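You operate a simulated robot arm through the tools that you are given. There is no shell and no other tool. Be economical: measure what you need, move in short steps, check, and stop when the job is done.

You run a simulated robot arm. Do the job below in one go: nothing can be reset, and whatever is moved stays where it is left.

TASK
Find where the fitted pressure switch trips and set the trip dial to match.
Fine: type on SWITCH, pump till the lamp lights; then open the release, free the collar and stow the switch in the pieces tray.

Only the result counts: the job must be done as asked and must still hold three seconds after the hand-in. Knocking over, shifting, dropping, spilling or breaking anything else fails it.

THE ROBOT
A 7-joint arm with a two-finger parallel gripper, fixed in place. Base frame: the origin is at the foot of the arm, x ahead of it, y to its left, z up; the work surface is at about z = 800. Readings come in mm, rad, newtons and seconds.
Its first joint turns from -2.897 to 2.897 rad. Payload 4.4 kg.
The tool frame sits at the grasp point between the pads (the TCP): z along the fingers, y along the line on which they close. The tips reach 23 mm beyond it. Largest opening 94 mm; finger width 38, thickness 10; the body of the gripper, 54 by 96 mm, starts 39 mm behind the TCP.
Orientation is that of the tool frame in the base frame, as a unit quaternion [x, y, z, w]. With the fingers straight down and closing along the base's y, the tool's x points along the base's -x, its y along +y and its z along -z.

THE INTERFACE
- The arm moves only by the tool move_arm. Its argument "increments" is a list of rows, each an object of numbers (a shift or turn left out is 0, a gripper value left out holds the last): "gripper": the finger opening in mm, from 0 to 94; "x", "y", "z": the shift along the tool's x, y, z in mm; "ax", "ay", "az": the turn, a rotation vector about the tool's x, y, z in rad. In form: [{"gripper": .., "x": .., "y": .., "z": .., "ax": .., "ay": .., "az": ..}, ...]. A call has 1 to 20 rows; each row is the pose to reach, as a shift and turn from the pose commanded when the call began, along the tool's axes at that moment. A row lasts 0.2 s, in which the tool goes at most 50 mm and 0.15 rad; a call with a longer step from one row to the next is refused whole, and so is a gripper value outside its range. Where a pose cannot be reached the arm comes as near as it can. A force on the tool above 90 N (or 10 N above the force at the start of the call, whichever is more), or a blocked arm, ends the call early, and 0.2 s more pass. Each finger travels about 72 mm/s and halts on what it meets, pressing with about 21 N; the grip force reading is that of the motor and also rises with nothing between the fingers. The clock runs only during rows and for 0.2 s after the last one: add rows that repeat a pose to give the fingers time. It gives the time, the measured TCP pose, the force on the tool (base axes), the opening and the grip force at its end, in the units of the frame above (readings bear some noise), with the torque about the TCP (base axes, N m) and any sound that the robot's microphone picked up, and new pictures: "pictures" is both (left out), scene, wrist or none.
- Cameras (640 x 400 px; columns grow to the right, rows downward): "scene" is fixed at [399.8, 500.3, 1563.7]; the picture's right is [-0.77, -0.64, 0.00], its down [-0.41, 0.50, -0.76] and it looks along [0.49, -0.59, -0.64] (base axes); focal length 336 px, centre (320, 200). "wrist" rides on the gripper at [86, 16, -74] in the tool frame; the picture's right is [-0.18, 0.98, 0.00], its down [-0.58, -0.11, -0.81] and it looks along [-0.79, -0.15, 0.59] (tool axes); focal length 243 px, centre (320, 200). There is no depth. A picture from a camera that has moved, and an enlarged one, comes with that camera's place and axes in the base frame and with its lens.
- zoom(camera, box): a new picture of the part [left, top, right, bottom] of that camera's present view, enlarged. The clock stands still meanwhile.
- hand_in(): hands the job in; it is judged then, once.

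Work in short steps. Places have to be worked out from the pictures, the camera data and where the tool is seen: move nearer, look again, correct. Check each grasp and each placing, and mend what went wrong. You have 120 turns and 200 pictures in all, those below and enlarged ones among them. Open the gripper and draw the arm clear of the work before you hand the job in, unless the task says otherwise; then end with one line.

The tools are called after ">>>" as a command line: name --argument value ..., lists and objects as JSON in quotes. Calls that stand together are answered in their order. move_arm: Moves the arm, as the interface text tells. Its arguments: {"type":"object","properties":{"increments":{"type":"array","items":{"type":"object","properties":{"gripper":{"type":"number"},"x":{"type":"number"},"y":{"type":"number"},"z":{"type":"number"},"ax":{"type":"number"},"ay":{"type":"number"},"az":{"type":"number"}}}},"pictures":{"type":"string","enum":["both","scene","wrist","none"]}},"required":["increments"]} The other tools are called the same way: zoom (camera, box) takes an enlarged picture of a part of a camera's view; hand_in () hands the job in.

At the start:

```text
t: 0.0
eef_pos: [745.4, -109.9, 1224.1]
tcp_rot: [0.001, 1.0, 0.0, 0.0]
contact_force: [-0.1, 0.2, -0.4]
ft_torque: [-0.01, 0.01, -0.01]
finger_gap: 94.1
grasp_force: 0.0
```

scene: 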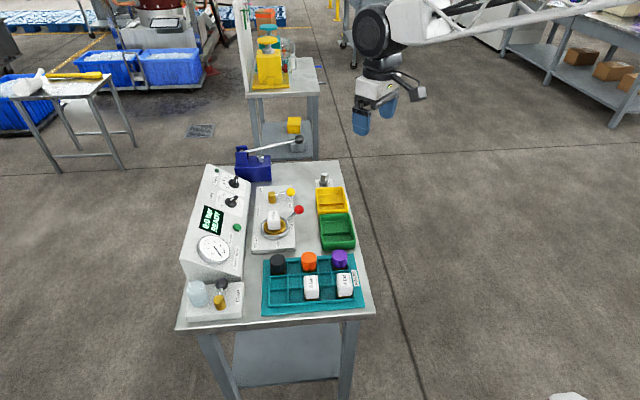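
wrist: 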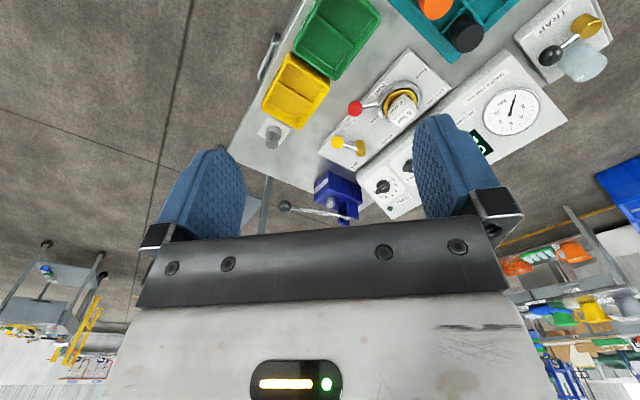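

I'll start by looking closely at the bench and its labels.

>>> zoom --camera "scene" --box '[180, 140, 300, 215]'

>>> zoom --camera "scene" --box '[180, 200, 280, 262]'

>>> zoom --camera "scene" --box '[240, 170, 360, 245]'

>>> zoom --camera "scene" --box '[175, 240, 375, 325]'

>>> zoom --camera "wrist" --box '[310, 40, 550, 220]'

```text
5.33 times, centred on (240, 178) of scene
camera zoom: at [399.8, 500.3, 1563.7], right [-0.77, -0.64, 0.0], down [-0.41, 0.5, -0.76], along [0.49, -0.59, -0.64], focal length 1793 px, centre (747, 320)
```

zoom: 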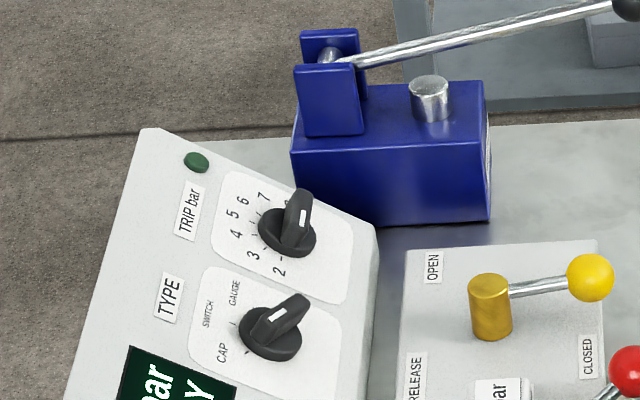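

```text
6.40 times, centred on (230, 231) of scene
camera zoom: at [399.8, 500.3, 1563.7], right [-0.77, -0.64, 0.0], down [-0.41, 0.5, -0.76], along [0.49, -0.59, -0.64], focal length 2151 px, centre (896, 2)
```

zoom: 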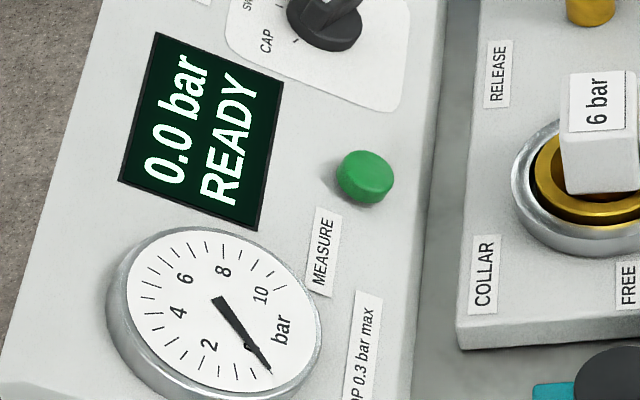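

```text
5.33 times, centred on (300, 208) of scene
camera zoom: at [399.8, 500.3, 1563.7], right [-0.77, -0.64, 0.0], down [-0.41, 0.5, -0.76], along [0.49, -0.59, -0.64], focal length 1793 px, centre (427, 160)
```

zoom: 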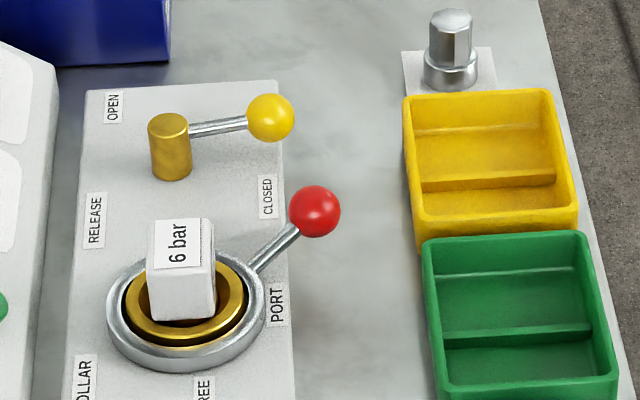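

```text
3.20 times, centred on (275, 282) of scene
camera zoom: at [399.8, 500.3, 1563.7], right [-0.77, -0.64, 0.0], down [-0.41, 0.5, -0.76], along [0.49, -0.59, -0.64], focal length 1076 px, centre (464, -64)
```

zoom: 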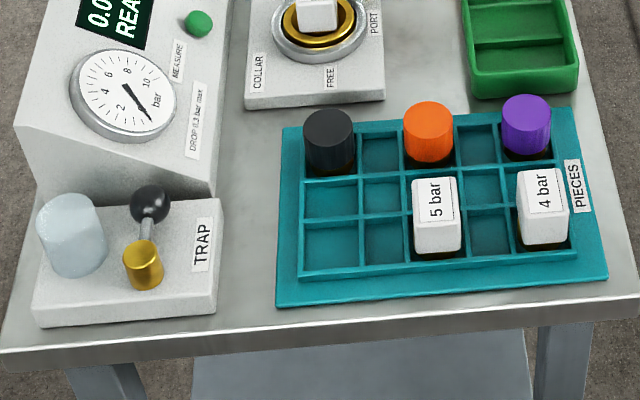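

```text
2.22 times, centred on (430, 130) of wrist
camera zoom: at [659.6, -93.0, 1299.7], right [0.18, 0.98, 0.0], down [0.58, -0.11, 0.81], along [0.79, -0.15, -0.59], focal length 539 px, centre (76, 356)
```

zoom: 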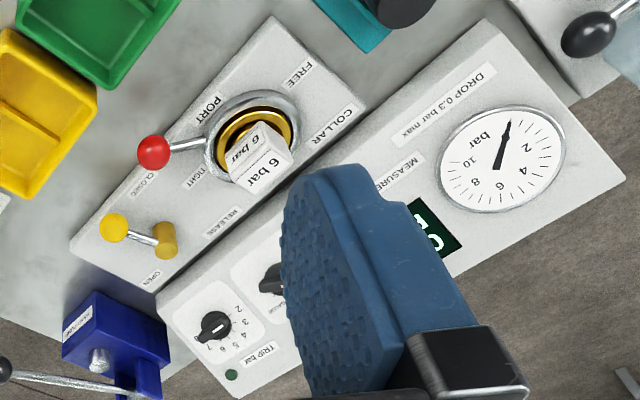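

The bench sits at about 45° to the base: the collar and port are near (971, 15), and the trip dial is near (1213, -19, 870). I'll turn the tool about 45° and move closer for a better look at the console.

>>> move_arm --increments '[{"x": -15, "z": 10, "az": -0.13}, {"x": -30, "z": 20, "az": -0.26}, {"x": -45, "z": 30, "az": -0.39}, {"x": -60, "z": 40, "az": -0.52}, {"x": -75, "z": 50, "az": -0.65}, {"x": -90, "z": 60, "az": -0.785}, {"x": -90, "z": 60, "az": -0.785}]'

```text
t: 1.6
eef_pos: [837.3, -109.6, 1165.2]
tcp_rot: [-0.383, 0.924, -0.001, 0.001]
contact_force: [0.4, 0.0, 0.1]
ft_torque: [-0.01, -0.02, 0.01]
finger_gap: 94.1
grasp_force: 0.1
camera wrist: at [765.0, -158.0, 1239.4], right [-0.57, 0.82, 0.0], down [0.49, 0.34, 0.81], along [0.66, 0.46, -0.59], focal length 243 px, centre (320, 200)
```

scene: 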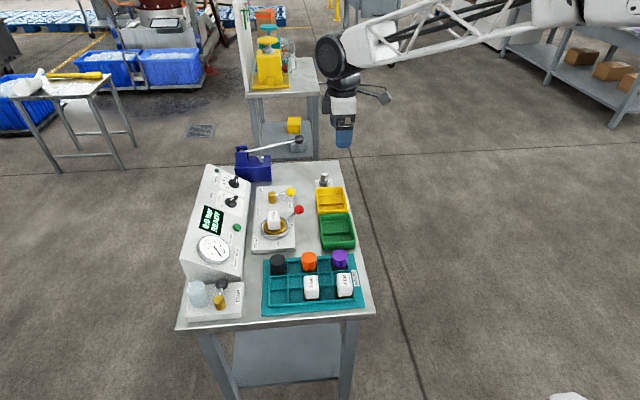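
wrist: 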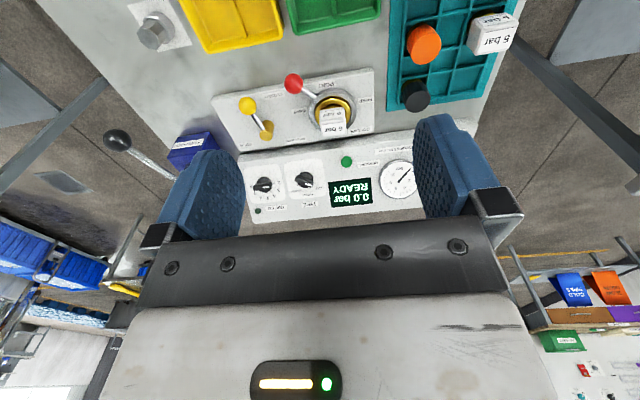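

The wrist camera now sees everything, so I'll enlarge it for accurate pixel positions.

>>> zoom --camera "wrist" --box '[230, 60, 400, 220]'

>>> zoom --camera "wrist" --box '[90, 80, 250, 180]'

>>> zoom --camera "wrist" --box '[360, 0, 530, 110]'

```text
2.50 times, centred on (315, 140) of wrist
camera zoom: at [765.0, -158.0, 1239.4], right [-0.57, 0.82, 0.0], down [0.49, 0.34, 0.81], along [0.66, 0.46, -0.59], focal length 606 px, centre (332, 350)
```

zoom: 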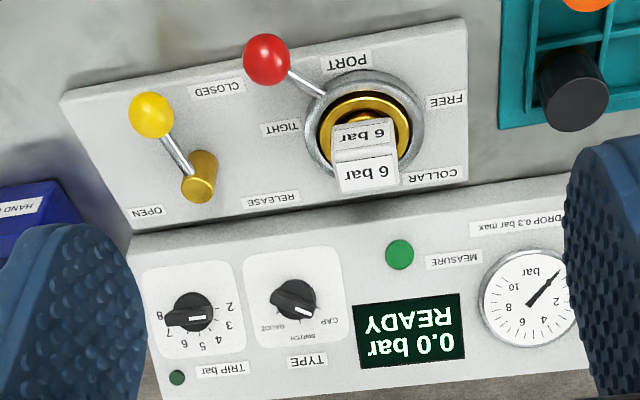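

```text
4.00 times, centred on (170, 130) of wrist
camera zoom: at [765.0, -158.0, 1239.4], right [-0.57, 0.82, 0.0], down [0.49, 0.34, 0.81], along [0.66, 0.46, -0.59], focal length 970 px, centre (920, 480)
```

zoom: 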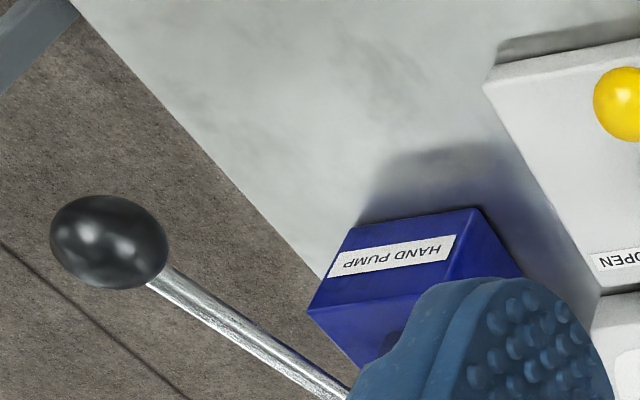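

```text
3.64 times, centred on (445, 55) of wrist
camera zoom: at [765.0, -158.0, 1239.4], right [-0.57, 0.82, 0.0], down [0.49, 0.34, 0.81], along [0.66, 0.46, -0.59], focal length 882 px, centre (-134, 727)
```

zoom: 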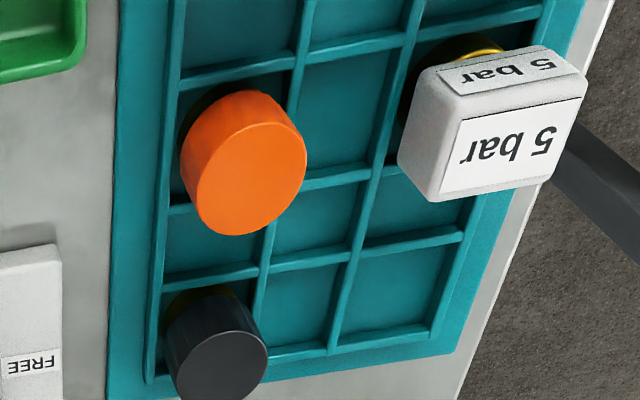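

Triangulated positions: TYPE knob about (1139, 54, 871), TRIP knob about (1212, -17, 867), console face sloped about 30°. I'll tilt the tool toward the face and move part of the way closer, which also tests reach.

>>> move_arm --increments '[{"x": -20, "y": -8, "z": 12, "ay": -0.06}, {"x": -45, "y": -16, "z": 25, "ay": -0.12}, {"x": -70, "y": -24, "z": 40, "ay": -0.2}, {"x": -95, "y": -32, "z": 55, "ay": -0.28}, {"x": -120, "y": -40, "z": 70, "ay": -0.36}, {"x": -145, "y": -48, "z": 85, "ay": -0.44}, {"x": -170, "y": -56, "z": 100, "ay": -0.524}, {"x": -195, "y": -64, "z": 115, "ay": -0.524}, {"x": -215, "y": -72, "z": 130, "ay": -0.524}, {"x": -230, "y": -80, "z": 140, "ay": -0.524}, {"x": -230, "y": -80, "z": 140, "ay": -0.524}]'

```text
t: 4.0
eef_pos: [1055.2, -4.7, 1024.6]
tcp_rot: [-0.37, 0.893, 0.098, 0.239]
contact_force: [-0.3, -0.2, -0.7]
ft_torque: [0.0, 0.0, -0.03]
finger_gap: 94.0
grasp_force: 0.0
camera wrist: at [963.7, -72.3, 1045.7], right [-0.58, 0.81, 0.09], down [0.15, -0.01, 0.99], along [0.8, 0.59, -0.12], focal length 243 px, centre (320, 200)
```

scene: 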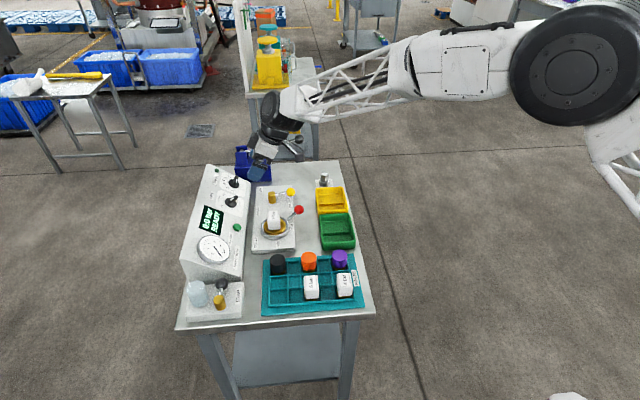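
wrist: 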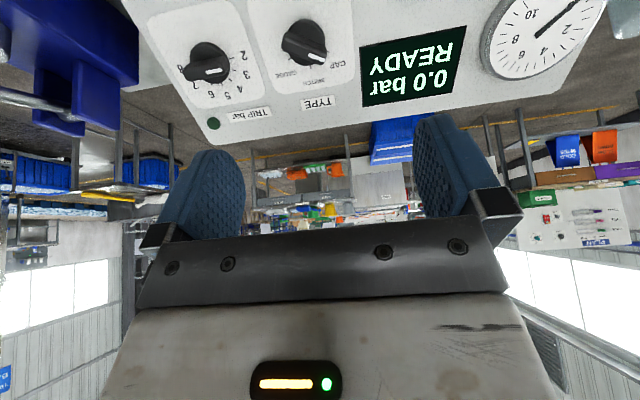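

The arm reaches well. I'll zoom in on the dials.

>>> zoom --camera "wrist" --box '[165, 10, 365, 135]'

```text
3.20 times, centred on (265, 72) of wrist
camera zoom: at [963.7, -72.3, 1045.7], right [-0.58, 0.81, 0.09], down [0.15, -0.01, 0.99], along [0.8, 0.59, -0.12], focal length 776 px, centre (496, 608)
```

zoom: 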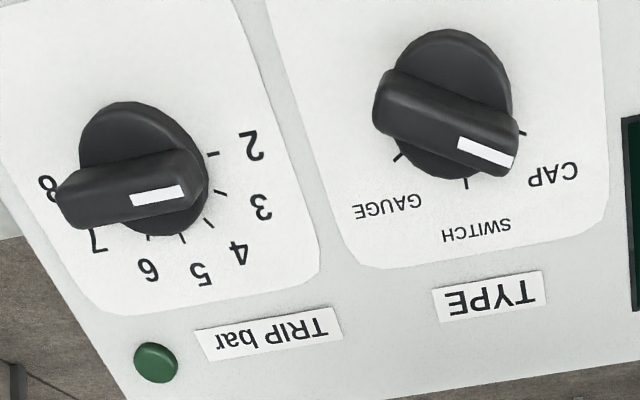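

TYPE currently points at CAP, SWITCH is 60° clockwise from it, and TRIP is about 30° per bar. I'll move to a standoff over the TYPE knob with the tool turned so the fingers straddle its bar.

>>> move_arm --increments '[{"gripper": 60, "x": -1, "y": -2, "z": 8, "az": -0.13}, {"x": -2, "y": -4, "z": 16, "az": -0.26}, {"x": -4, "y": -7, "z": 26, "az": -0.39}, {"x": -5, "y": -9, "z": 40, "az": -0.52}, {"x": -6, "y": -12, "z": 60, "az": -0.65}, {"x": -8, "y": -14, "z": 80, "az": -0.78}, {"x": -9, "y": -16, "z": 100, "az": -0.91}, {"x": -10, "y": -18, "z": 110, "az": -1.047}, {"x": -10, "y": -18, "z": 110, "az": -1.047}]'

```text
t: 6.0
eef_pos: [1112.4, 30.2, 934.7]
tcp_rot: [0.766, -0.588, 0.033, -0.257]
contact_force: [0.0, 0.0, -0.3]
ft_torque: [0.05, -0.01, 0.0]
finger_gap: 60.1
grasp_force: 0.1
camera wrist: at [1098.5, -78.5, 970.6], right [-0.92, -0.01, -0.38], down [-0.37, 0.27, 0.89], along [0.1, 0.96, -0.25], focal length 243 px, centre (320, 200)
```

scene: 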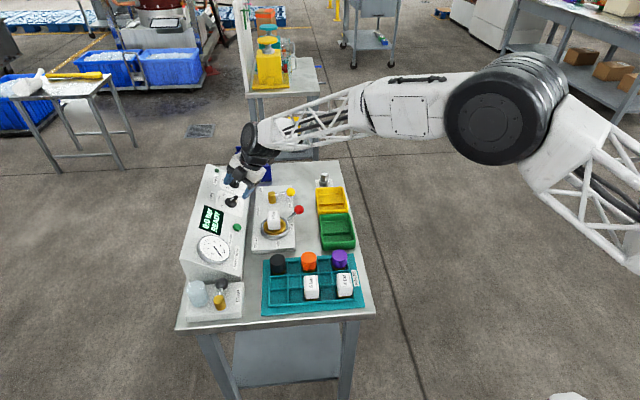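
wrist: 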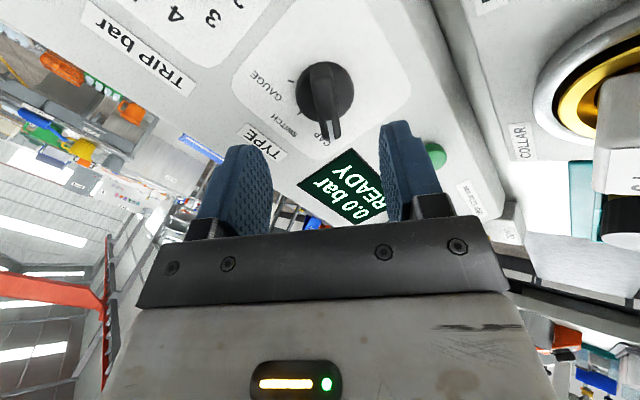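

>>> zoom --camera "wrist" --box '[240, 30, 400, 150]'

```text
3.33 times, centred on (320, 90) of wrist
camera zoom: at [1098.5, -78.5, 970.6], right [-0.92, -0.01, -0.38], down [-0.37, 0.27, 0.89], along [0.1, 0.96, -0.25], focal length 809 px, centre (320, 567)
```

zoom: 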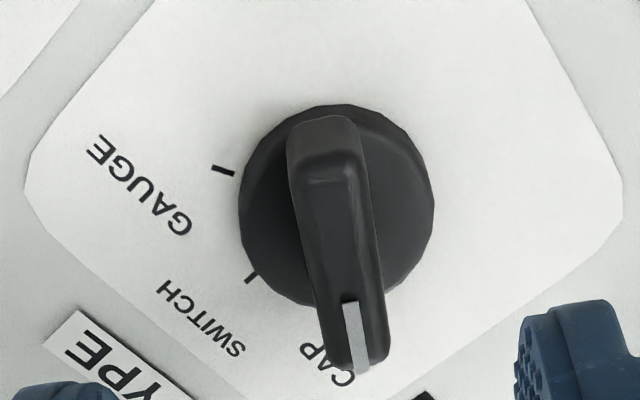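

The knob is nearly on the tool axis (about 3 mm to tool +y) and the bar is aligned. I'll advance with the fingers straddling it.

>>> move_arm --increments '[{"y": 3, "z": 12}, {"y": 3, "z": 24}, {"y": 3, "z": 36}, {"y": 3, "z": 44}, {"y": 3, "z": 44}]'

```text
t: 7.2
eef_pos: [1126.3, 43.5, 893.2]
tcp_rot: [0.767, -0.587, 0.033, -0.256]
contact_force: [1.0, -0.6, -0.7]
ft_torque: [-0.01, 0.01, 0.02]
finger_gap: 60.0
grasp_force: 0.0
camera wrist: at [1111.6, -63.9, 930.7], right [-0.93, 0.0, -0.38], down [-0.37, 0.27, 0.89], along [0.1, 0.96, -0.25], focal length 243 px, centre (320, 200)
```

scene: 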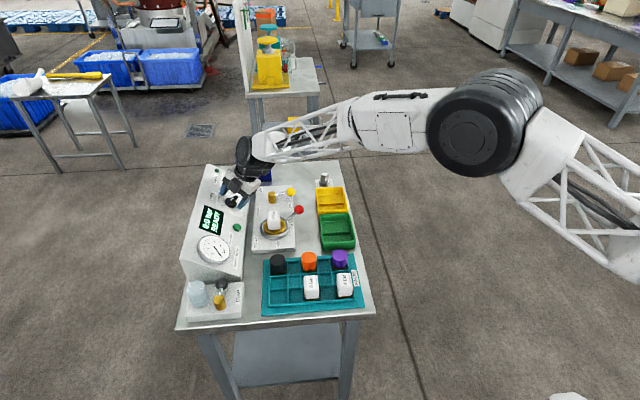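
wrist: 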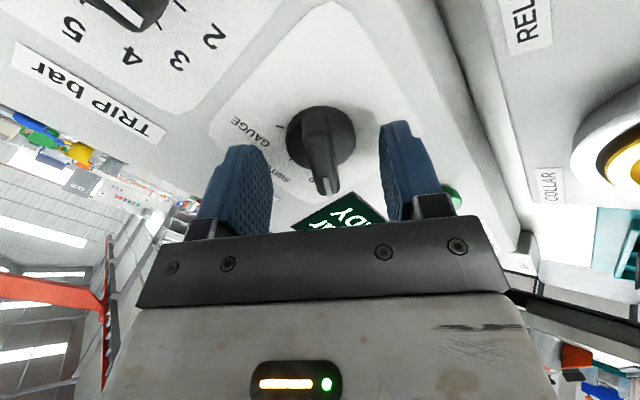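

The bar is centred between the fingers. I'll go 5 mm deeper and close on it.

>>> move_arm --increments '[{"z": 5}, {"z": 5, "gripper": 30}, {"z": 5, "gripper": 10}, {"z": 5, "gripper": 5}, {"z": 5, "gripper": 5}, {"z": 5, "gripper": 5}]' --pictures "wrist"

```text
t: 8.6
eef_pos: [1126.9, 45.5, 889.1]
tcp_rot: [0.766, -0.588, 0.033, -0.256]
contact_force: [-16.0, -4.0, -4.4]
ft_torque: [-0.07, 0.23, 0.05]
finger_gap: 37.8
grasp_force: 44.9
camera wrist: at [1113.2, -62.5, 925.9], right [-0.93, 0.0, -0.38], down [-0.37, 0.27, 0.89], along [0.1, 0.96, -0.25], focal length 243 px, centre (320, 200)
```

wrist: 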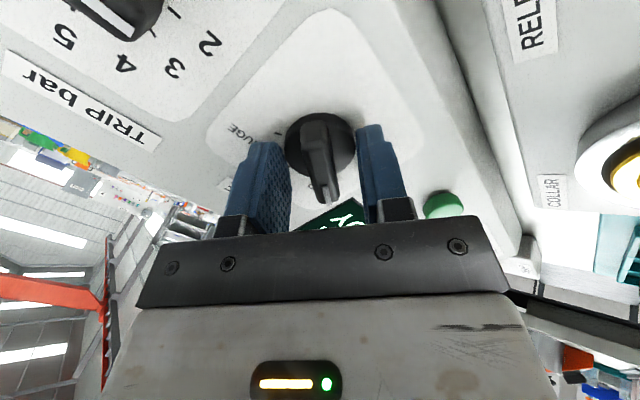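

The fingers met the disc rather than the bar. That may still turn it, so I'll try a small clockwise turn in this grip and look.

>>> move_arm --increments '[{"y": 1, "az": 0.1}, {"y": 1, "az": 0.2}, {"y": 1, "az": 0.3}, {"y": 1, "az": 0.3}]' --pictures "wrist"

```text
t: 9.6
eef_pos: [1127.3, 45.3, 889.2]
tcp_rot: [-0.67, 0.696, 0.005, 0.259]
contact_force: [1.8, 4.4, -9.8]
ft_torque: [0.28, -0.22, 0.02]
finger_gap: 37.6
grasp_force: 44.9
camera wrist: at [1088.3, -59.0, 917.5], right [-0.92, 0.27, -0.27], down [-0.2, 0.24, 0.95], along [0.32, 0.93, -0.17], focal length 243 px, centre (320, 200)
```

wrist: 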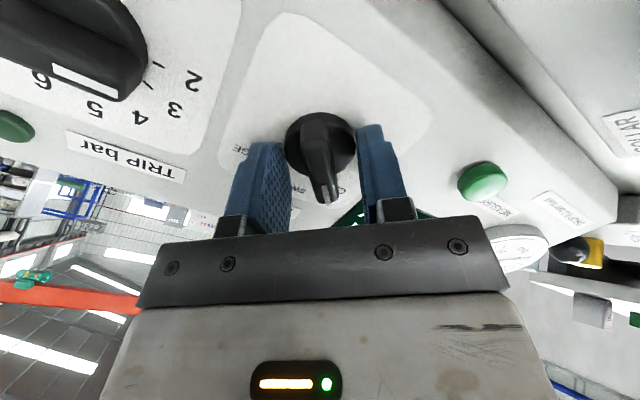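

The knob turns with the grip. I'll continue the rest of the 60°.

>>> move_arm --increments '[{"az": 0.12}, {"az": 0.24}, {"az": 0.36}, {"az": 0.48}, {"az": 0.6}, {"az": 0.747}, {"az": 0.747}]' --pictures "wrist"

>>> zoom --camera "wrist" --box '[250, 70, 410, 220]'

```text
t: 11.2
eef_pos: [1126.6, 45.1, 890.3]
tcp_rot: [-0.369, 0.892, 0.099, 0.24]
contact_force: [-7.6, -7.6, -3.7]
ft_torque: [-0.35, 0.22, -0.09]
finger_gap: 37.7
grasp_force: 45.5
camera wrist: at [1036.1, -21.9, 912.3], right [-0.58, 0.81, 0.09], down [0.15, -0.01, 0.99], along [0.8, 0.59, -0.12], focal length 243 px, centre (320, 200)
```

wrist: 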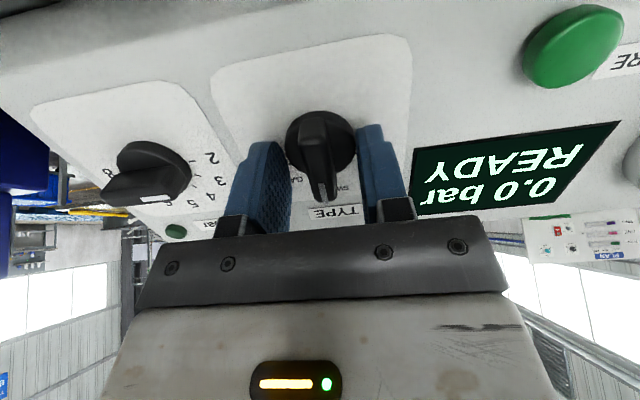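

```text
2.67 times, centred on (330, 145) of wrist
camera zoom: at [1036.1, -21.9, 912.3], right [-0.58, 0.81, 0.09], down [0.15, -0.01, 0.99], along [0.8, 0.59, -0.12], focal length 647 px, centre (293, 347)
```

zoom: 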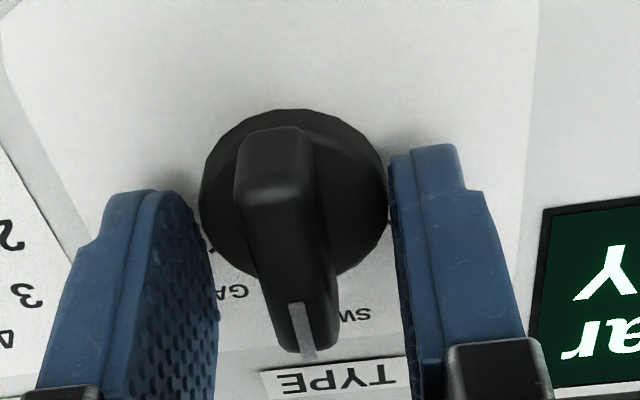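

The pointer now looks near SWITCH. I'll open, back off along the tool axis and check.

>>> move_arm --increments '[{"gripper": 60}, {"gripper": 60}, {"gripper": 60, "z": -25}, {"z": -55}, {"z": -85}, {"z": -85}]' --pictures "wrist"

>>> zoom --camera "wrist" --box '[140, 20, 400, 182]'

```text
t: 12.6
eef_pos: [1095.9, 16.1, 963.2]
tcp_rot: [-0.37, 0.892, 0.099, 0.239]
contact_force: [0.0, 0.6, -0.6]
ft_torque: [0.02, -0.01, 0.02]
finger_gap: 59.8
grasp_force: 0.1
camera wrist: at [1005.1, -52.2, 985.6], right [-0.58, 0.81, 0.09], down [0.15, -0.01, 0.99], along [0.8, 0.59, -0.12], focal length 243 px, centre (320, 200)
```

wrist: 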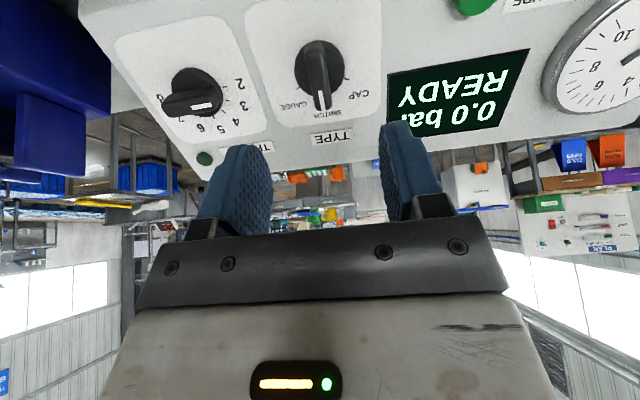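

```text
2.46 times, centred on (270, 101) of wrist
camera zoom: at [1005.1, -52.2, 985.6], right [-0.58, 0.81, 0.09], down [0.15, -0.01, 0.99], along [0.8, 0.59, -0.12], focal length 597 px, centre (443, 444)
```

zoom: 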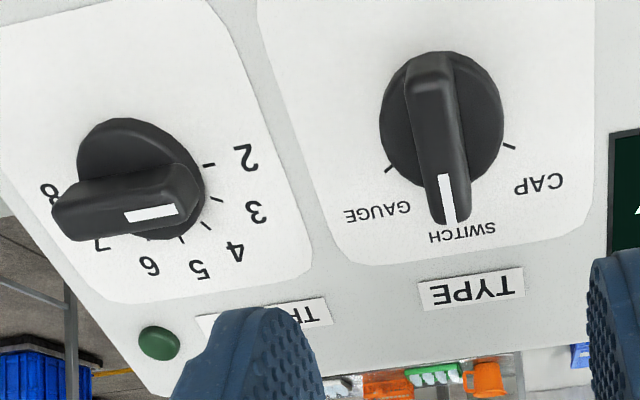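

TYPE is on SWITCH. Next is the pump: the lever ball is near (1145, -279, 947) and its pivot near (1306, -137, 900). I'll rise and move over to the ball with the same tool orientation.

>>> move_arm --increments '[{"x": -20, "z": -35, "gripper": 70}, {"x": -50, "z": -87}, {"x": -27, "y": -27, "z": -97}, {"x": -4, "y": -54, "z": -106}, {"x": 19, "y": -81, "z": -116}, {"x": 42, "y": -108, "z": -126}, {"x": 66, "y": -135, "z": -135}, {"x": 89, "y": -162, "z": -145}, {"x": 112, "y": -189, "z": -155}, {"x": 135, "y": -216, "z": -164}, {"x": 158, "y": -243, "z": -174}, {"x": 158, "y": -243, "z": -174}]'

```text
refused: row 2 steps farther than a row can; nothing moved
```

>>> move_arm --increments '[{"x": -20, "z": -35, "gripper": 70}, {"x": -40, "z": -70}, {"x": -50, "z": -87}, {"x": -27, "y": -27, "z": -97}, {"x": -4, "y": -54, "z": -106}, {"x": 19, "y": -81, "z": -116}, {"x": 42, "y": -108, "z": -126}, {"x": 66, "y": -135, "z": -135}, {"x": 89, "y": -162, "z": -145}, {"x": 112, "y": -189, "z": -155}, {"x": 135, "y": -216, "z": -164}, {"x": 158, "y": -243, "z": -174}, {"x": 158, "y": -243, "z": -174}]'

```text
t: 15.4
eef_pos: [1108.0, -317.3, 1033.5]
tcp_rot: [-0.37, 0.892, 0.099, 0.239]
contact_force: [-0.3, 1.0, -0.6]
ft_torque: [-0.04, 0.0, -0.02]
finger_gap: 69.9
grasp_force: 0.0
camera wrist: at [1017.5, -383.8, 1056.1], right [-0.58, 0.81, 0.09], down [0.15, -0.01, 0.99], along [0.8, 0.59, -0.12], focal length 243 px, centre (320, 200)
```

scene: 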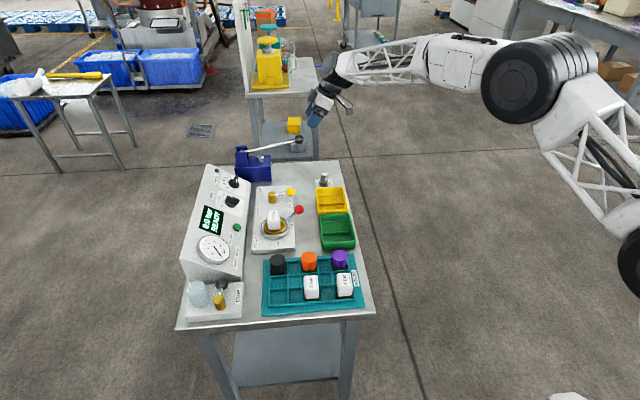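
wrist: 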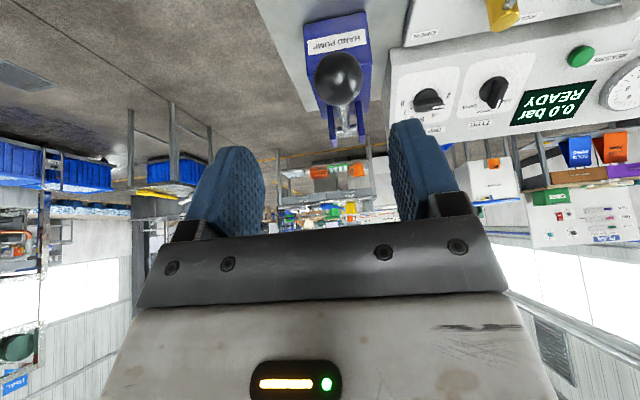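

The ball lies about 97 mm down the tool axis and 13 mm toward tool +y. I'll advance onto it and grip.

>>> move_arm --increments '[{"y": 13, "z": 20}, {"y": 13, "z": 45}, {"y": 13, "z": 70}, {"y": 13, "z": 90}, {"y": 13, "z": 95}, {"y": 13, "z": 95}]' --pictures "both"

```text
t: 16.8
eef_pos: [1136.3, -272.7, 953.2]
tcp_rot: [-0.369, 0.892, 0.099, 0.24]
contact_force: [-0.6, -0.1, 0.2]
ft_torque: [-0.01, 0.02, 0.01]
finger_gap: 69.9
grasp_force: 0.0
camera wrist: at [1045.6, -340.1, 975.1], right [-0.58, 0.81, 0.09], down [0.15, -0.01, 0.99], along [0.8, 0.59, -0.12], focal length 243 px, centre (320, 200)
```

scene: 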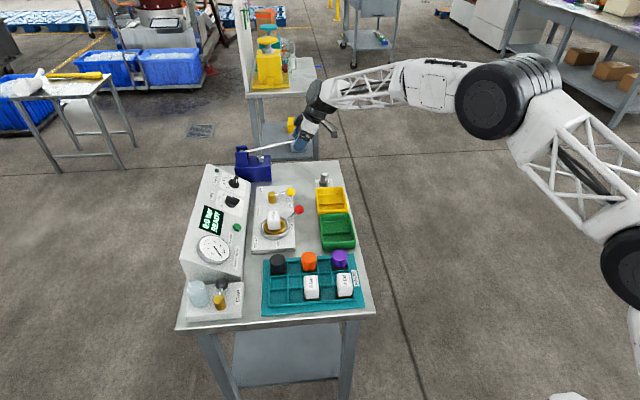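
wrist: 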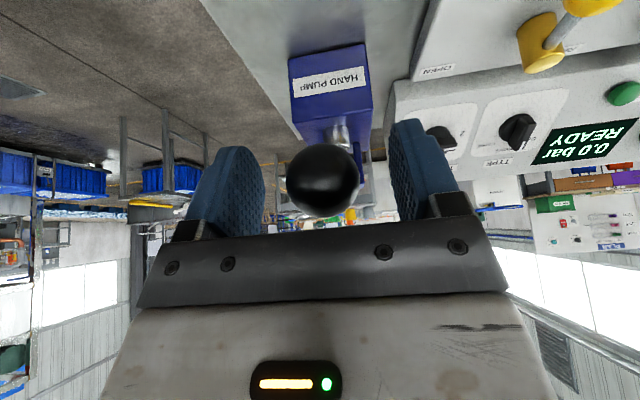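

The ball is exactly at the grasp point, so I'll close on it.

>>> move_arm --increments '[{"gripper": 45}, {"gripper": 30}, {"gripper": 25}, {"gripper": 25}]' --pictures "none"

```text
t: 17.8
eef_pos: [1136.1, -271.9, 952.8]
tcp_rot: [-0.369, 0.893, 0.099, 0.239]
contact_force: [-21.8, 13.2, 1.6]
ft_torque: [-0.03, 0.1, 0.09]
finger_gap: 36.1
grasp_force: 12.9
```

Gripped, with a slight sideways load. I'll ease it 1 mm and push down 30 mm, watching the force and the display.

>>> move_arm --increments '[{"y": 1}, {"x": 5, "y": 1, "z": 9}, {"x": 10, "y": 1, "z": 17}, {"x": 16, "y": 1, "z": 25}, {"x": 16, "y": 1, "z": 25}]' --pictures "both"

>>> zoom --camera "scene" --box '[190, 130, 320, 265]'

```text
t: 19.0
eef_pos: [1133.5, -273.3, 923.7]
tcp_rot: [-0.37, 0.892, 0.099, 0.239]
contact_force: [-9.3, 3.9, 6.7]
ft_torque: [0.44, -0.55, -0.15]
finger_gap: 34.2
grasp_force: 45.5
camera wrist: at [1043.2, -340.3, 945.2], right [-0.58, 0.81, 0.09], down [0.15, -0.01, 0.99], along [0.8, 0.59, -0.12], focal length 243 px, centre (320, 200)
```

scene: 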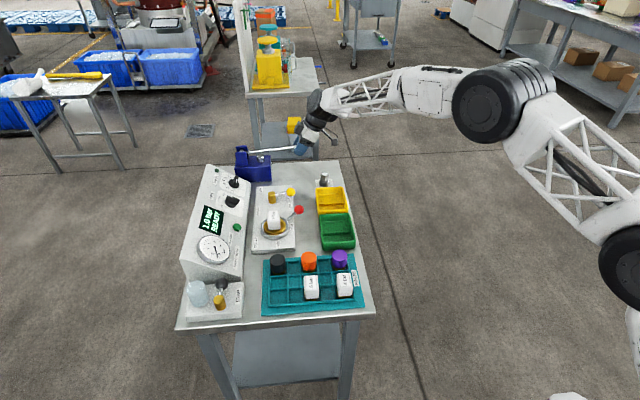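
wrist: 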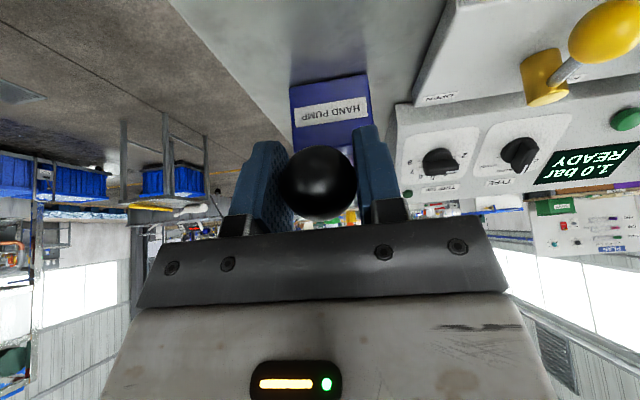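

```text
2.96 times, centred on (255, 198) of scene
camera zoom: at [399.8, 500.3, 1563.7], right [-0.77, -0.64, 0.0], down [-0.41, 0.5, -0.76], along [0.49, -0.59, -0.64], focal length 996 px, centre (513, 207)
```

zoom: 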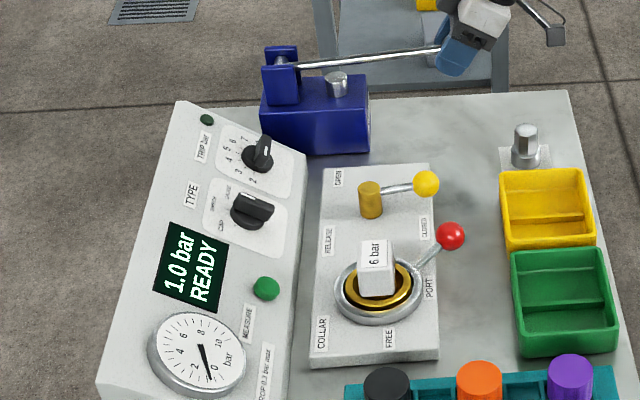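

It reads 1.0 bar after 29 mm. I'll press further in small amounts to learn the stroke.

>>> move_arm --increments '[{"x": 5, "z": 9}, {"x": 10, "z": 17}, {"x": 10, "z": 17}]' --pictures "wrist"

```text
t: 19.8
eef_pos: [1132.9, -273.8, 904.2]
tcp_rot: [-0.369, 0.893, 0.098, 0.239]
contact_force: [7.2, -17.7, 8.8]
ft_torque: [0.62, -0.76, 0.14]
finger_gap: 34.3
grasp_force: 45.8
camera wrist: at [1043.1, -340.2, 926.1], right [-0.58, 0.81, 0.09], down [0.15, -0.01, 0.99], along [0.8, 0.59, -0.12], focal length 243 px, centre (320, 200)
```

wrist: 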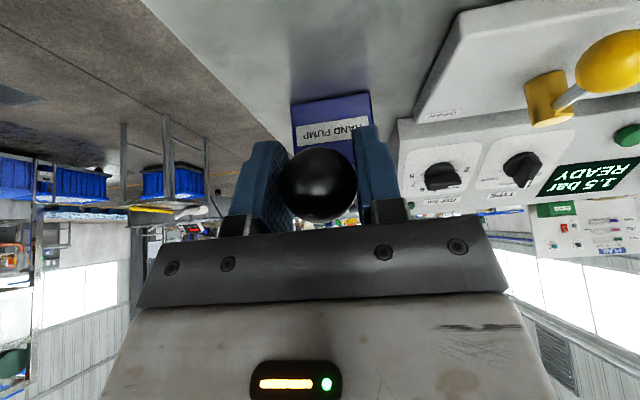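

>>> move_arm --increments '[{"x": 5, "y": -1, "z": 9}, {"x": 10, "y": -1, "z": 17}, {"x": 10, "y": -1, "z": 17}]' --pictures "wrist"

```text
t: 20.6
eef_pos: [1134.2, -272.8, 883.2]
tcp_rot: [-0.37, 0.892, 0.099, 0.241]
contact_force: [30.8, 7.1, 10.5]
ft_torque: [0.24, -0.32, 0.11]
finger_gap: 34.2
grasp_force: 45.2
camera wrist: at [1043.8, -339.8, 905.9], right [-0.58, 0.81, 0.09], down [0.15, -0.01, 0.99], along [0.8, 0.59, -0.11], focal length 243 px, centre (320, 200)
```

wrist: 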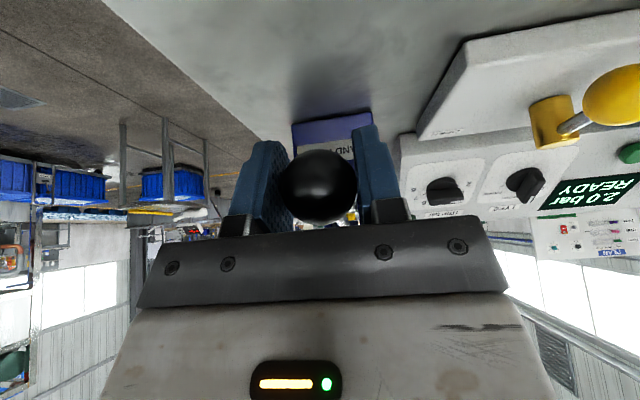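

2.0 bar after a 70 mm stroke. I'll raise the lever to the top and check that the pressure holds.

>>> move_arm --increments '[{"x": -5, "z": -9}, {"x": -12, "z": -20}, {"x": -19, "z": -33}, {"x": -27, "z": -47}, {"x": -35, "z": -60}, {"x": -35, "z": -60}]' --pictures "wrist"

>>> zoom --camera "scene" --box '[190, 140, 320, 265]'

```text
t: 22.0
eef_pos: [1133.5, -273.5, 951.0]
tcp_rot: [-0.369, 0.893, 0.099, 0.24]
contact_force: [15.5, -17.8, -10.0]
ft_torque: [0.12, 0.13, -0.06]
finger_gap: 35.1
grasp_force: 11.8
camera wrist: at [1042.6, -340.4, 973.9], right [-0.58, 0.81, 0.09], down [0.15, -0.01, 0.99], along [0.8, 0.59, -0.12], focal length 243 px, centre (320, 200)
```

wrist: 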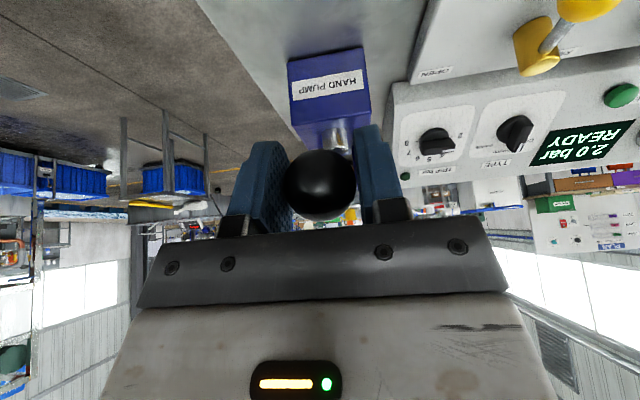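

```text
3.20 times, centred on (255, 202) of scene
camera zoom: at [399.8, 500.3, 1563.7], right [-0.77, -0.64, 0.0], down [-0.41, 0.5, -0.76], along [0.49, -0.59, -0.64], focal length 1076 px, centre (528, 192)
```

zoom: 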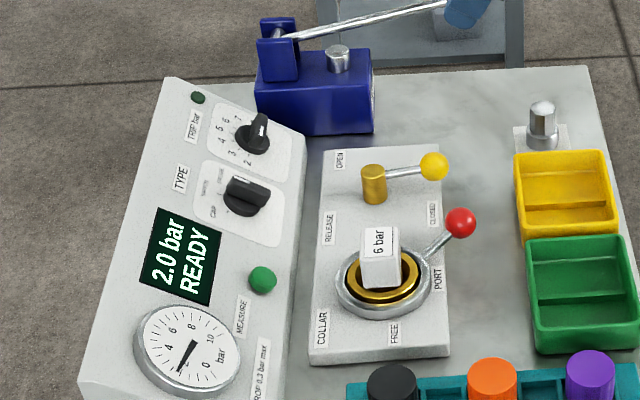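

It holds at 2.0 bar. From here I'll pump in about 10 mm steps and check the lamp each time.

>>> move_arm --increments '[{"x": 5, "y": -1, "z": 9}, {"x": 10, "y": -1, "z": 17}, {"x": 10, "y": -1, "z": 17}]' --pictures "none"

>>> zoom --camera "scene" --box '[185, 155, 265, 240]'

>>> move_arm --increments '[{"x": 5, "z": 9}, {"x": 5, "z": 9}]' --pictures "none"

>>> zoom --camera "scene" --box '[185, 155, 265, 240]'

```text
t: 22.8
eef_pos: [1134.9, -272.0, 934.3]
tcp_rot: [-0.371, 0.892, 0.1, 0.239]
contact_force: [-26.9, 24.4, 8.9]
ft_torque: [0.87, -0.94, -0.02]
finger_gap: 34.1
grasp_force: 44.3
```

```text
4.71 times, centred on (225, 198) of scene
camera zoom: at [399.8, 500.3, 1563.7], right [-0.77, -0.64, 0.0], down [-0.41, 0.5, -0.76], along [0.49, -0.59, -0.64], focal length 1582 px, centre (767, 212)
```

zoom: 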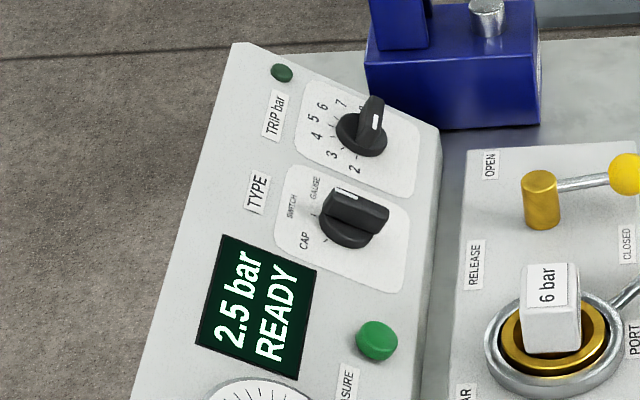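

```text
t: 23.4
eef_pos: [1134.4, -272.7, 921.8]
tcp_rot: [-0.37, 0.892, 0.1, 0.239]
contact_force: [-56.5, 36.4, 5.8]
ft_torque: [0.02, -0.42, -0.1]
finger_gap: 34.1
grasp_force: 44.9
```

```text
4.71 times, centred on (225, 198) of scene
camera zoom: at [399.8, 500.3, 1563.7], right [-0.77, -0.64, 0.0], down [-0.41, 0.5, -0.76], along [0.49, -0.59, -0.64], focal length 1582 px, centre (767, 212)
```

zoom: 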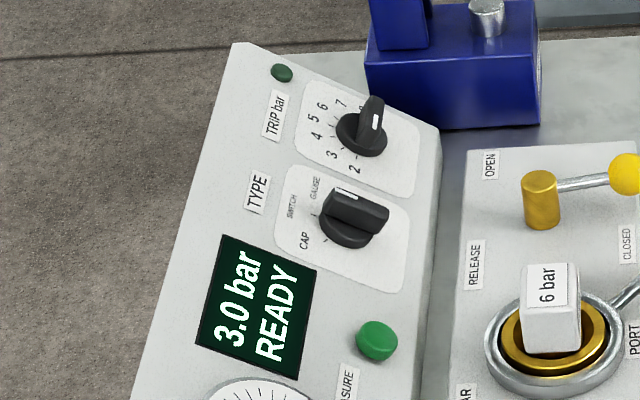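

No lamp at 3.0 bar. The sideways load has grown, so I'll correct tool y by +1.5 mm as I continue.

>>> move_arm --increments '[{"y": 1.5}, {"x": 4, "y": 1.5, "z": 7}, {"x": 4, "y": 1.5, "z": 7}]' --pictures "none"

>>> zoom --camera "scene" --box '[185, 155, 265, 240]'

>>> move_arm --increments '[{"x": 5, "z": 9}, {"x": 5, "z": 9}]' --pictures "none"

>>> zoom --camera "scene" --box '[185, 155, 265, 240]'

```text
t: 24.2
eef_pos: [1134.6, -273.6, 917.3]
tcp_rot: [-0.37, 0.892, 0.098, 0.241]
contact_force: [-5.5, 16.0, 9.4]
ft_torque: [0.81, -0.95, -0.08]
finger_gap: 34.3
grasp_force: 44.7
```

```text
4.71 times, centred on (225, 198) of scene
camera zoom: at [399.8, 500.3, 1563.7], right [-0.77, -0.64, 0.0], down [-0.41, 0.5, -0.76], along [0.49, -0.59, -0.64], focal length 1582 px, centre (767, 212)
```

zoom: 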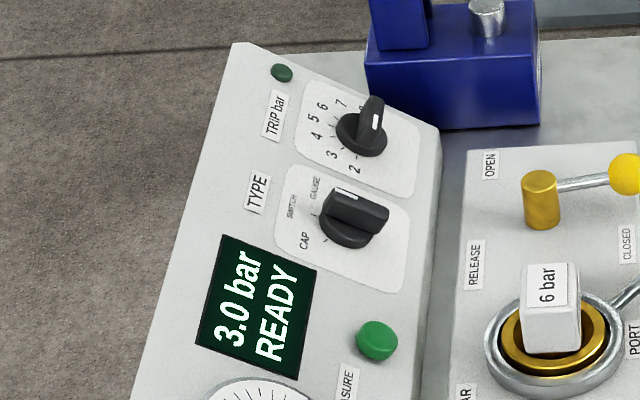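

```text
t: 24.8
eef_pos: [1133.4, -273.0, 904.8]
tcp_rot: [-0.37, 0.892, 0.099, 0.239]
contact_force: [-18.6, -5.6, 9.5]
ft_torque: [0.71, -0.85, 0.03]
finger_gap: 33.8
grasp_force: 45.0
```

```text
4.71 times, centred on (225, 198) of scene
camera zoom: at [399.8, 500.3, 1563.7], right [-0.77, -0.64, 0.0], down [-0.41, 0.5, -0.76], along [0.49, -0.59, -0.64], focal length 1582 px, centre (767, 212)
```

zoom: 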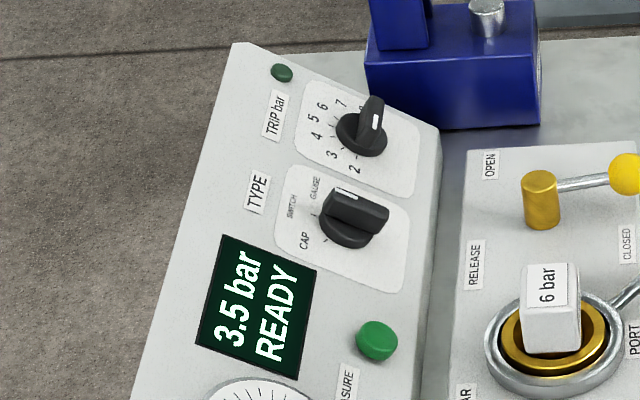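

Pressure goes up in 0.5 bar steps, which makes this easier. I'll finish this stroke.

>>> move_arm --increments '[{"x": 5, "z": 9}, {"x": 11, "z": 19}, {"x": 11, "z": 19}]' --pictures "none"

>>> zoom --camera "scene" --box '[185, 155, 265, 240]'

```text
t: 25.6
eef_pos: [1135.1, -272.2, 883.6]
tcp_rot: [-0.371, 0.892, 0.099, 0.24]
contact_force: [14.8, -4.7, 8.5]
ft_torque: [0.28, -0.33, 0.09]
finger_gap: 34.3
grasp_force: 45.0
```

```text
4.71 times, centred on (225, 198) of scene
camera zoom: at [399.8, 500.3, 1563.7], right [-0.77, -0.64, 0.0], down [-0.41, 0.5, -0.76], along [0.49, -0.59, -0.64], focal length 1582 px, centre (767, 212)
```

zoom: 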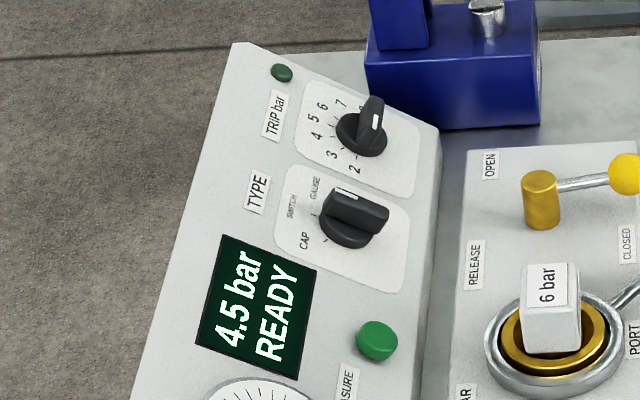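

4.5 bar and no lamp. Back up to the top, then the next stroke in small steps.

>>> move_arm --increments '[{"x": -6, "z": -10}, {"x": -13, "z": -22}, {"x": -20, "z": -35}, {"x": -27, "z": -47}, {"x": -34, "z": -59}, {"x": -34, "z": -59}]' --pictures "none"

>>> move_arm --increments '[{"x": 4, "z": 7}, {"x": 8, "z": 13}, {"x": 8, "z": 13}]' --pictures "none"

>>> zoom --camera "scene" --box '[185, 155, 265, 240]'

```text
t: 27.0
eef_pos: [1133.2, -271.3, 949.7]
tcp_rot: [-0.37, 0.892, 0.1, 0.238]
contact_force: [19.8, -16.5, -10.4]
ft_torque: [0.18, 0.19, 0.02]
finger_gap: 36.3
grasp_force: 12.5
```

```text
t: 27.8
eef_pos: [1133.1, -273.5, 937.0]
tcp_rot: [-0.368, 0.893, 0.098, 0.241]
contact_force: [4.8, -20.8, 10.4]
ft_torque: [0.92, -0.9, 0.0]
finger_gap: 34.0
grasp_force: 45.0
```

```text
4.71 times, centred on (225, 198) of scene
camera zoom: at [399.8, 500.3, 1563.7], right [-0.77, -0.64, 0.0], down [-0.41, 0.5, -0.76], along [0.49, -0.59, -0.64], focal length 1582 px, centre (767, 212)
```

zoom: 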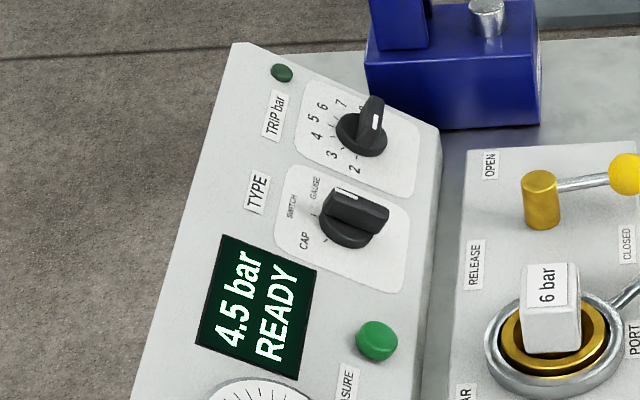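

>>> move_arm --increments '[{"x": 4, "z": 7}, {"x": 4, "z": 7}]' --pictures "none"

>>> zoom --camera "scene" --box '[185, 155, 265, 240]'

>>> move_arm --increments '[{"x": 4, "z": 7}, {"x": 4, "z": 7}]' --pictures "none"

>>> zoom --camera "scene" --box '[185, 155, 265, 240]'

```text
t: 28.4
eef_pos: [1132.8, -273.2, 927.3]
tcp_rot: [-0.37, 0.892, 0.1, 0.24]
contact_force: [-5.2, -31.3, 6.4]
ft_torque: [0.28, -0.18, -0.07]
finger_gap: 34.2
grasp_force: 44.8
```

```text
4.71 times, centred on (225, 198) of scene
camera zoom: at [399.8, 500.3, 1563.7], right [-0.77, -0.64, 0.0], down [-0.41, 0.5, -0.76], along [0.49, -0.59, -0.64], focal length 1582 px, centre (767, 212)
```

zoom: 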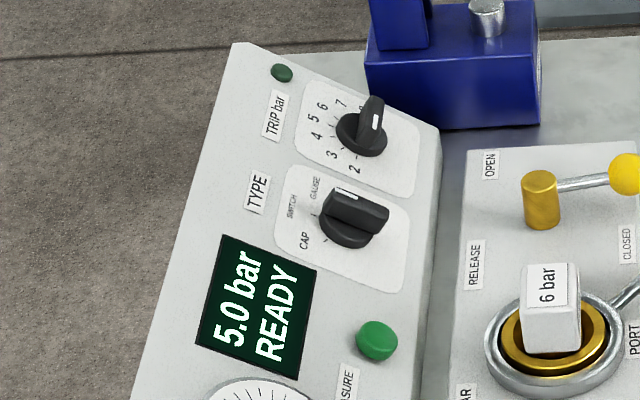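

```text
t: 29.0
eef_pos: [1134.8, -273.0, 919.4]
tcp_rot: [-0.37, 0.892, 0.099, 0.239]
contact_force: [-2.5, -35.2, 6.8]
ft_torque: [0.4, -0.28, -0.05]
finger_gap: 33.9
grasp_force: 44.7
```

```text
4.71 times, centred on (225, 198) of scene
camera zoom: at [399.8, 500.3, 1563.7], right [-0.77, -0.64, 0.0], down [-0.41, 0.5, -0.76], along [0.49, -0.59, -0.64], focal length 1582 px, centre (767, 212)
```

zoom: 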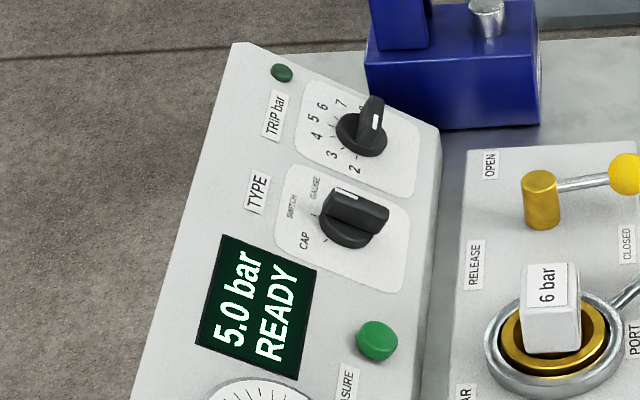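

No lamp at 5.0 bar; continuing.

>>> move_arm --increments '[{"x": 4, "z": 7}, {"x": 4, "z": 7}]' --pictures "none"

>>> zoom --camera "scene" --box '[185, 155, 265, 240]'

>>> move_arm --increments '[{"x": 3, "z": 5}, {"x": 3, "z": 5}]' --pictures "none"

>>> zoom --camera "scene" --box '[185, 155, 265, 240]'

```text
t: 29.6
eef_pos: [1134.6, -272.8, 913.3]
tcp_rot: [-0.369, 0.893, 0.099, 0.239]
contact_force: [-6.3, -22.7, 7.6]
ft_torque: [0.57, -0.48, 0.03]
finger_gap: 33.9
grasp_force: 44.7
```

```text
4.71 times, centred on (225, 198) of scene
camera zoom: at [399.8, 500.3, 1563.7], right [-0.77, -0.64, 0.0], down [-0.41, 0.5, -0.76], along [0.49, -0.59, -0.64], focal length 1582 px, centre (767, 212)
```

zoom: 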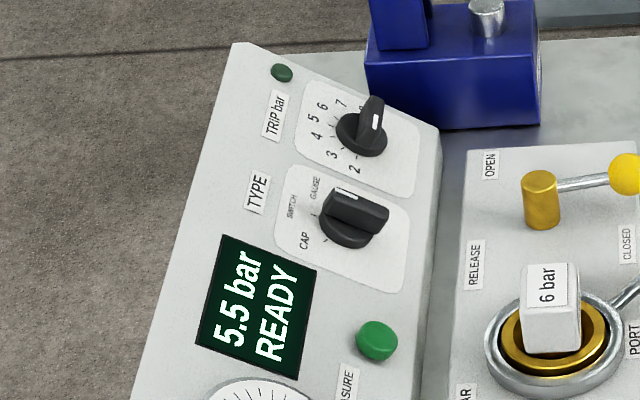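

```text
t: 30.2
eef_pos: [1134.5, -272.5, 908.0]
tcp_rot: [-0.37, 0.892, 0.099, 0.24]
contact_force: [17.1, -15.3, 9.4]
ft_torque: [0.9, -0.84, 0.16]
finger_gap: 34.3
grasp_force: 44.9
```

```text
4.71 times, centred on (225, 198) of scene
camera zoom: at [399.8, 500.3, 1563.7], right [-0.77, -0.64, 0.0], down [-0.41, 0.5, -0.76], along [0.49, -0.59, -0.64], focal length 1582 px, centre (767, 212)
```

zoom: 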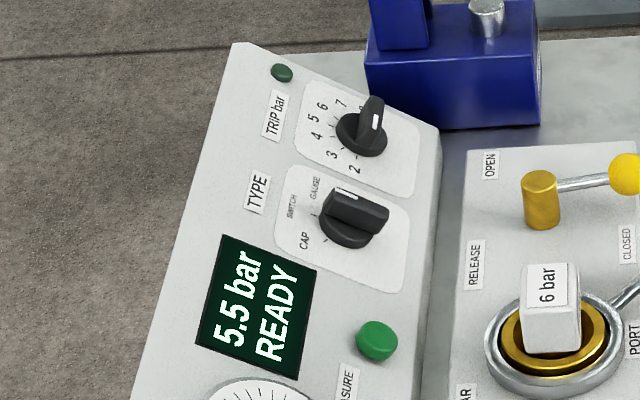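

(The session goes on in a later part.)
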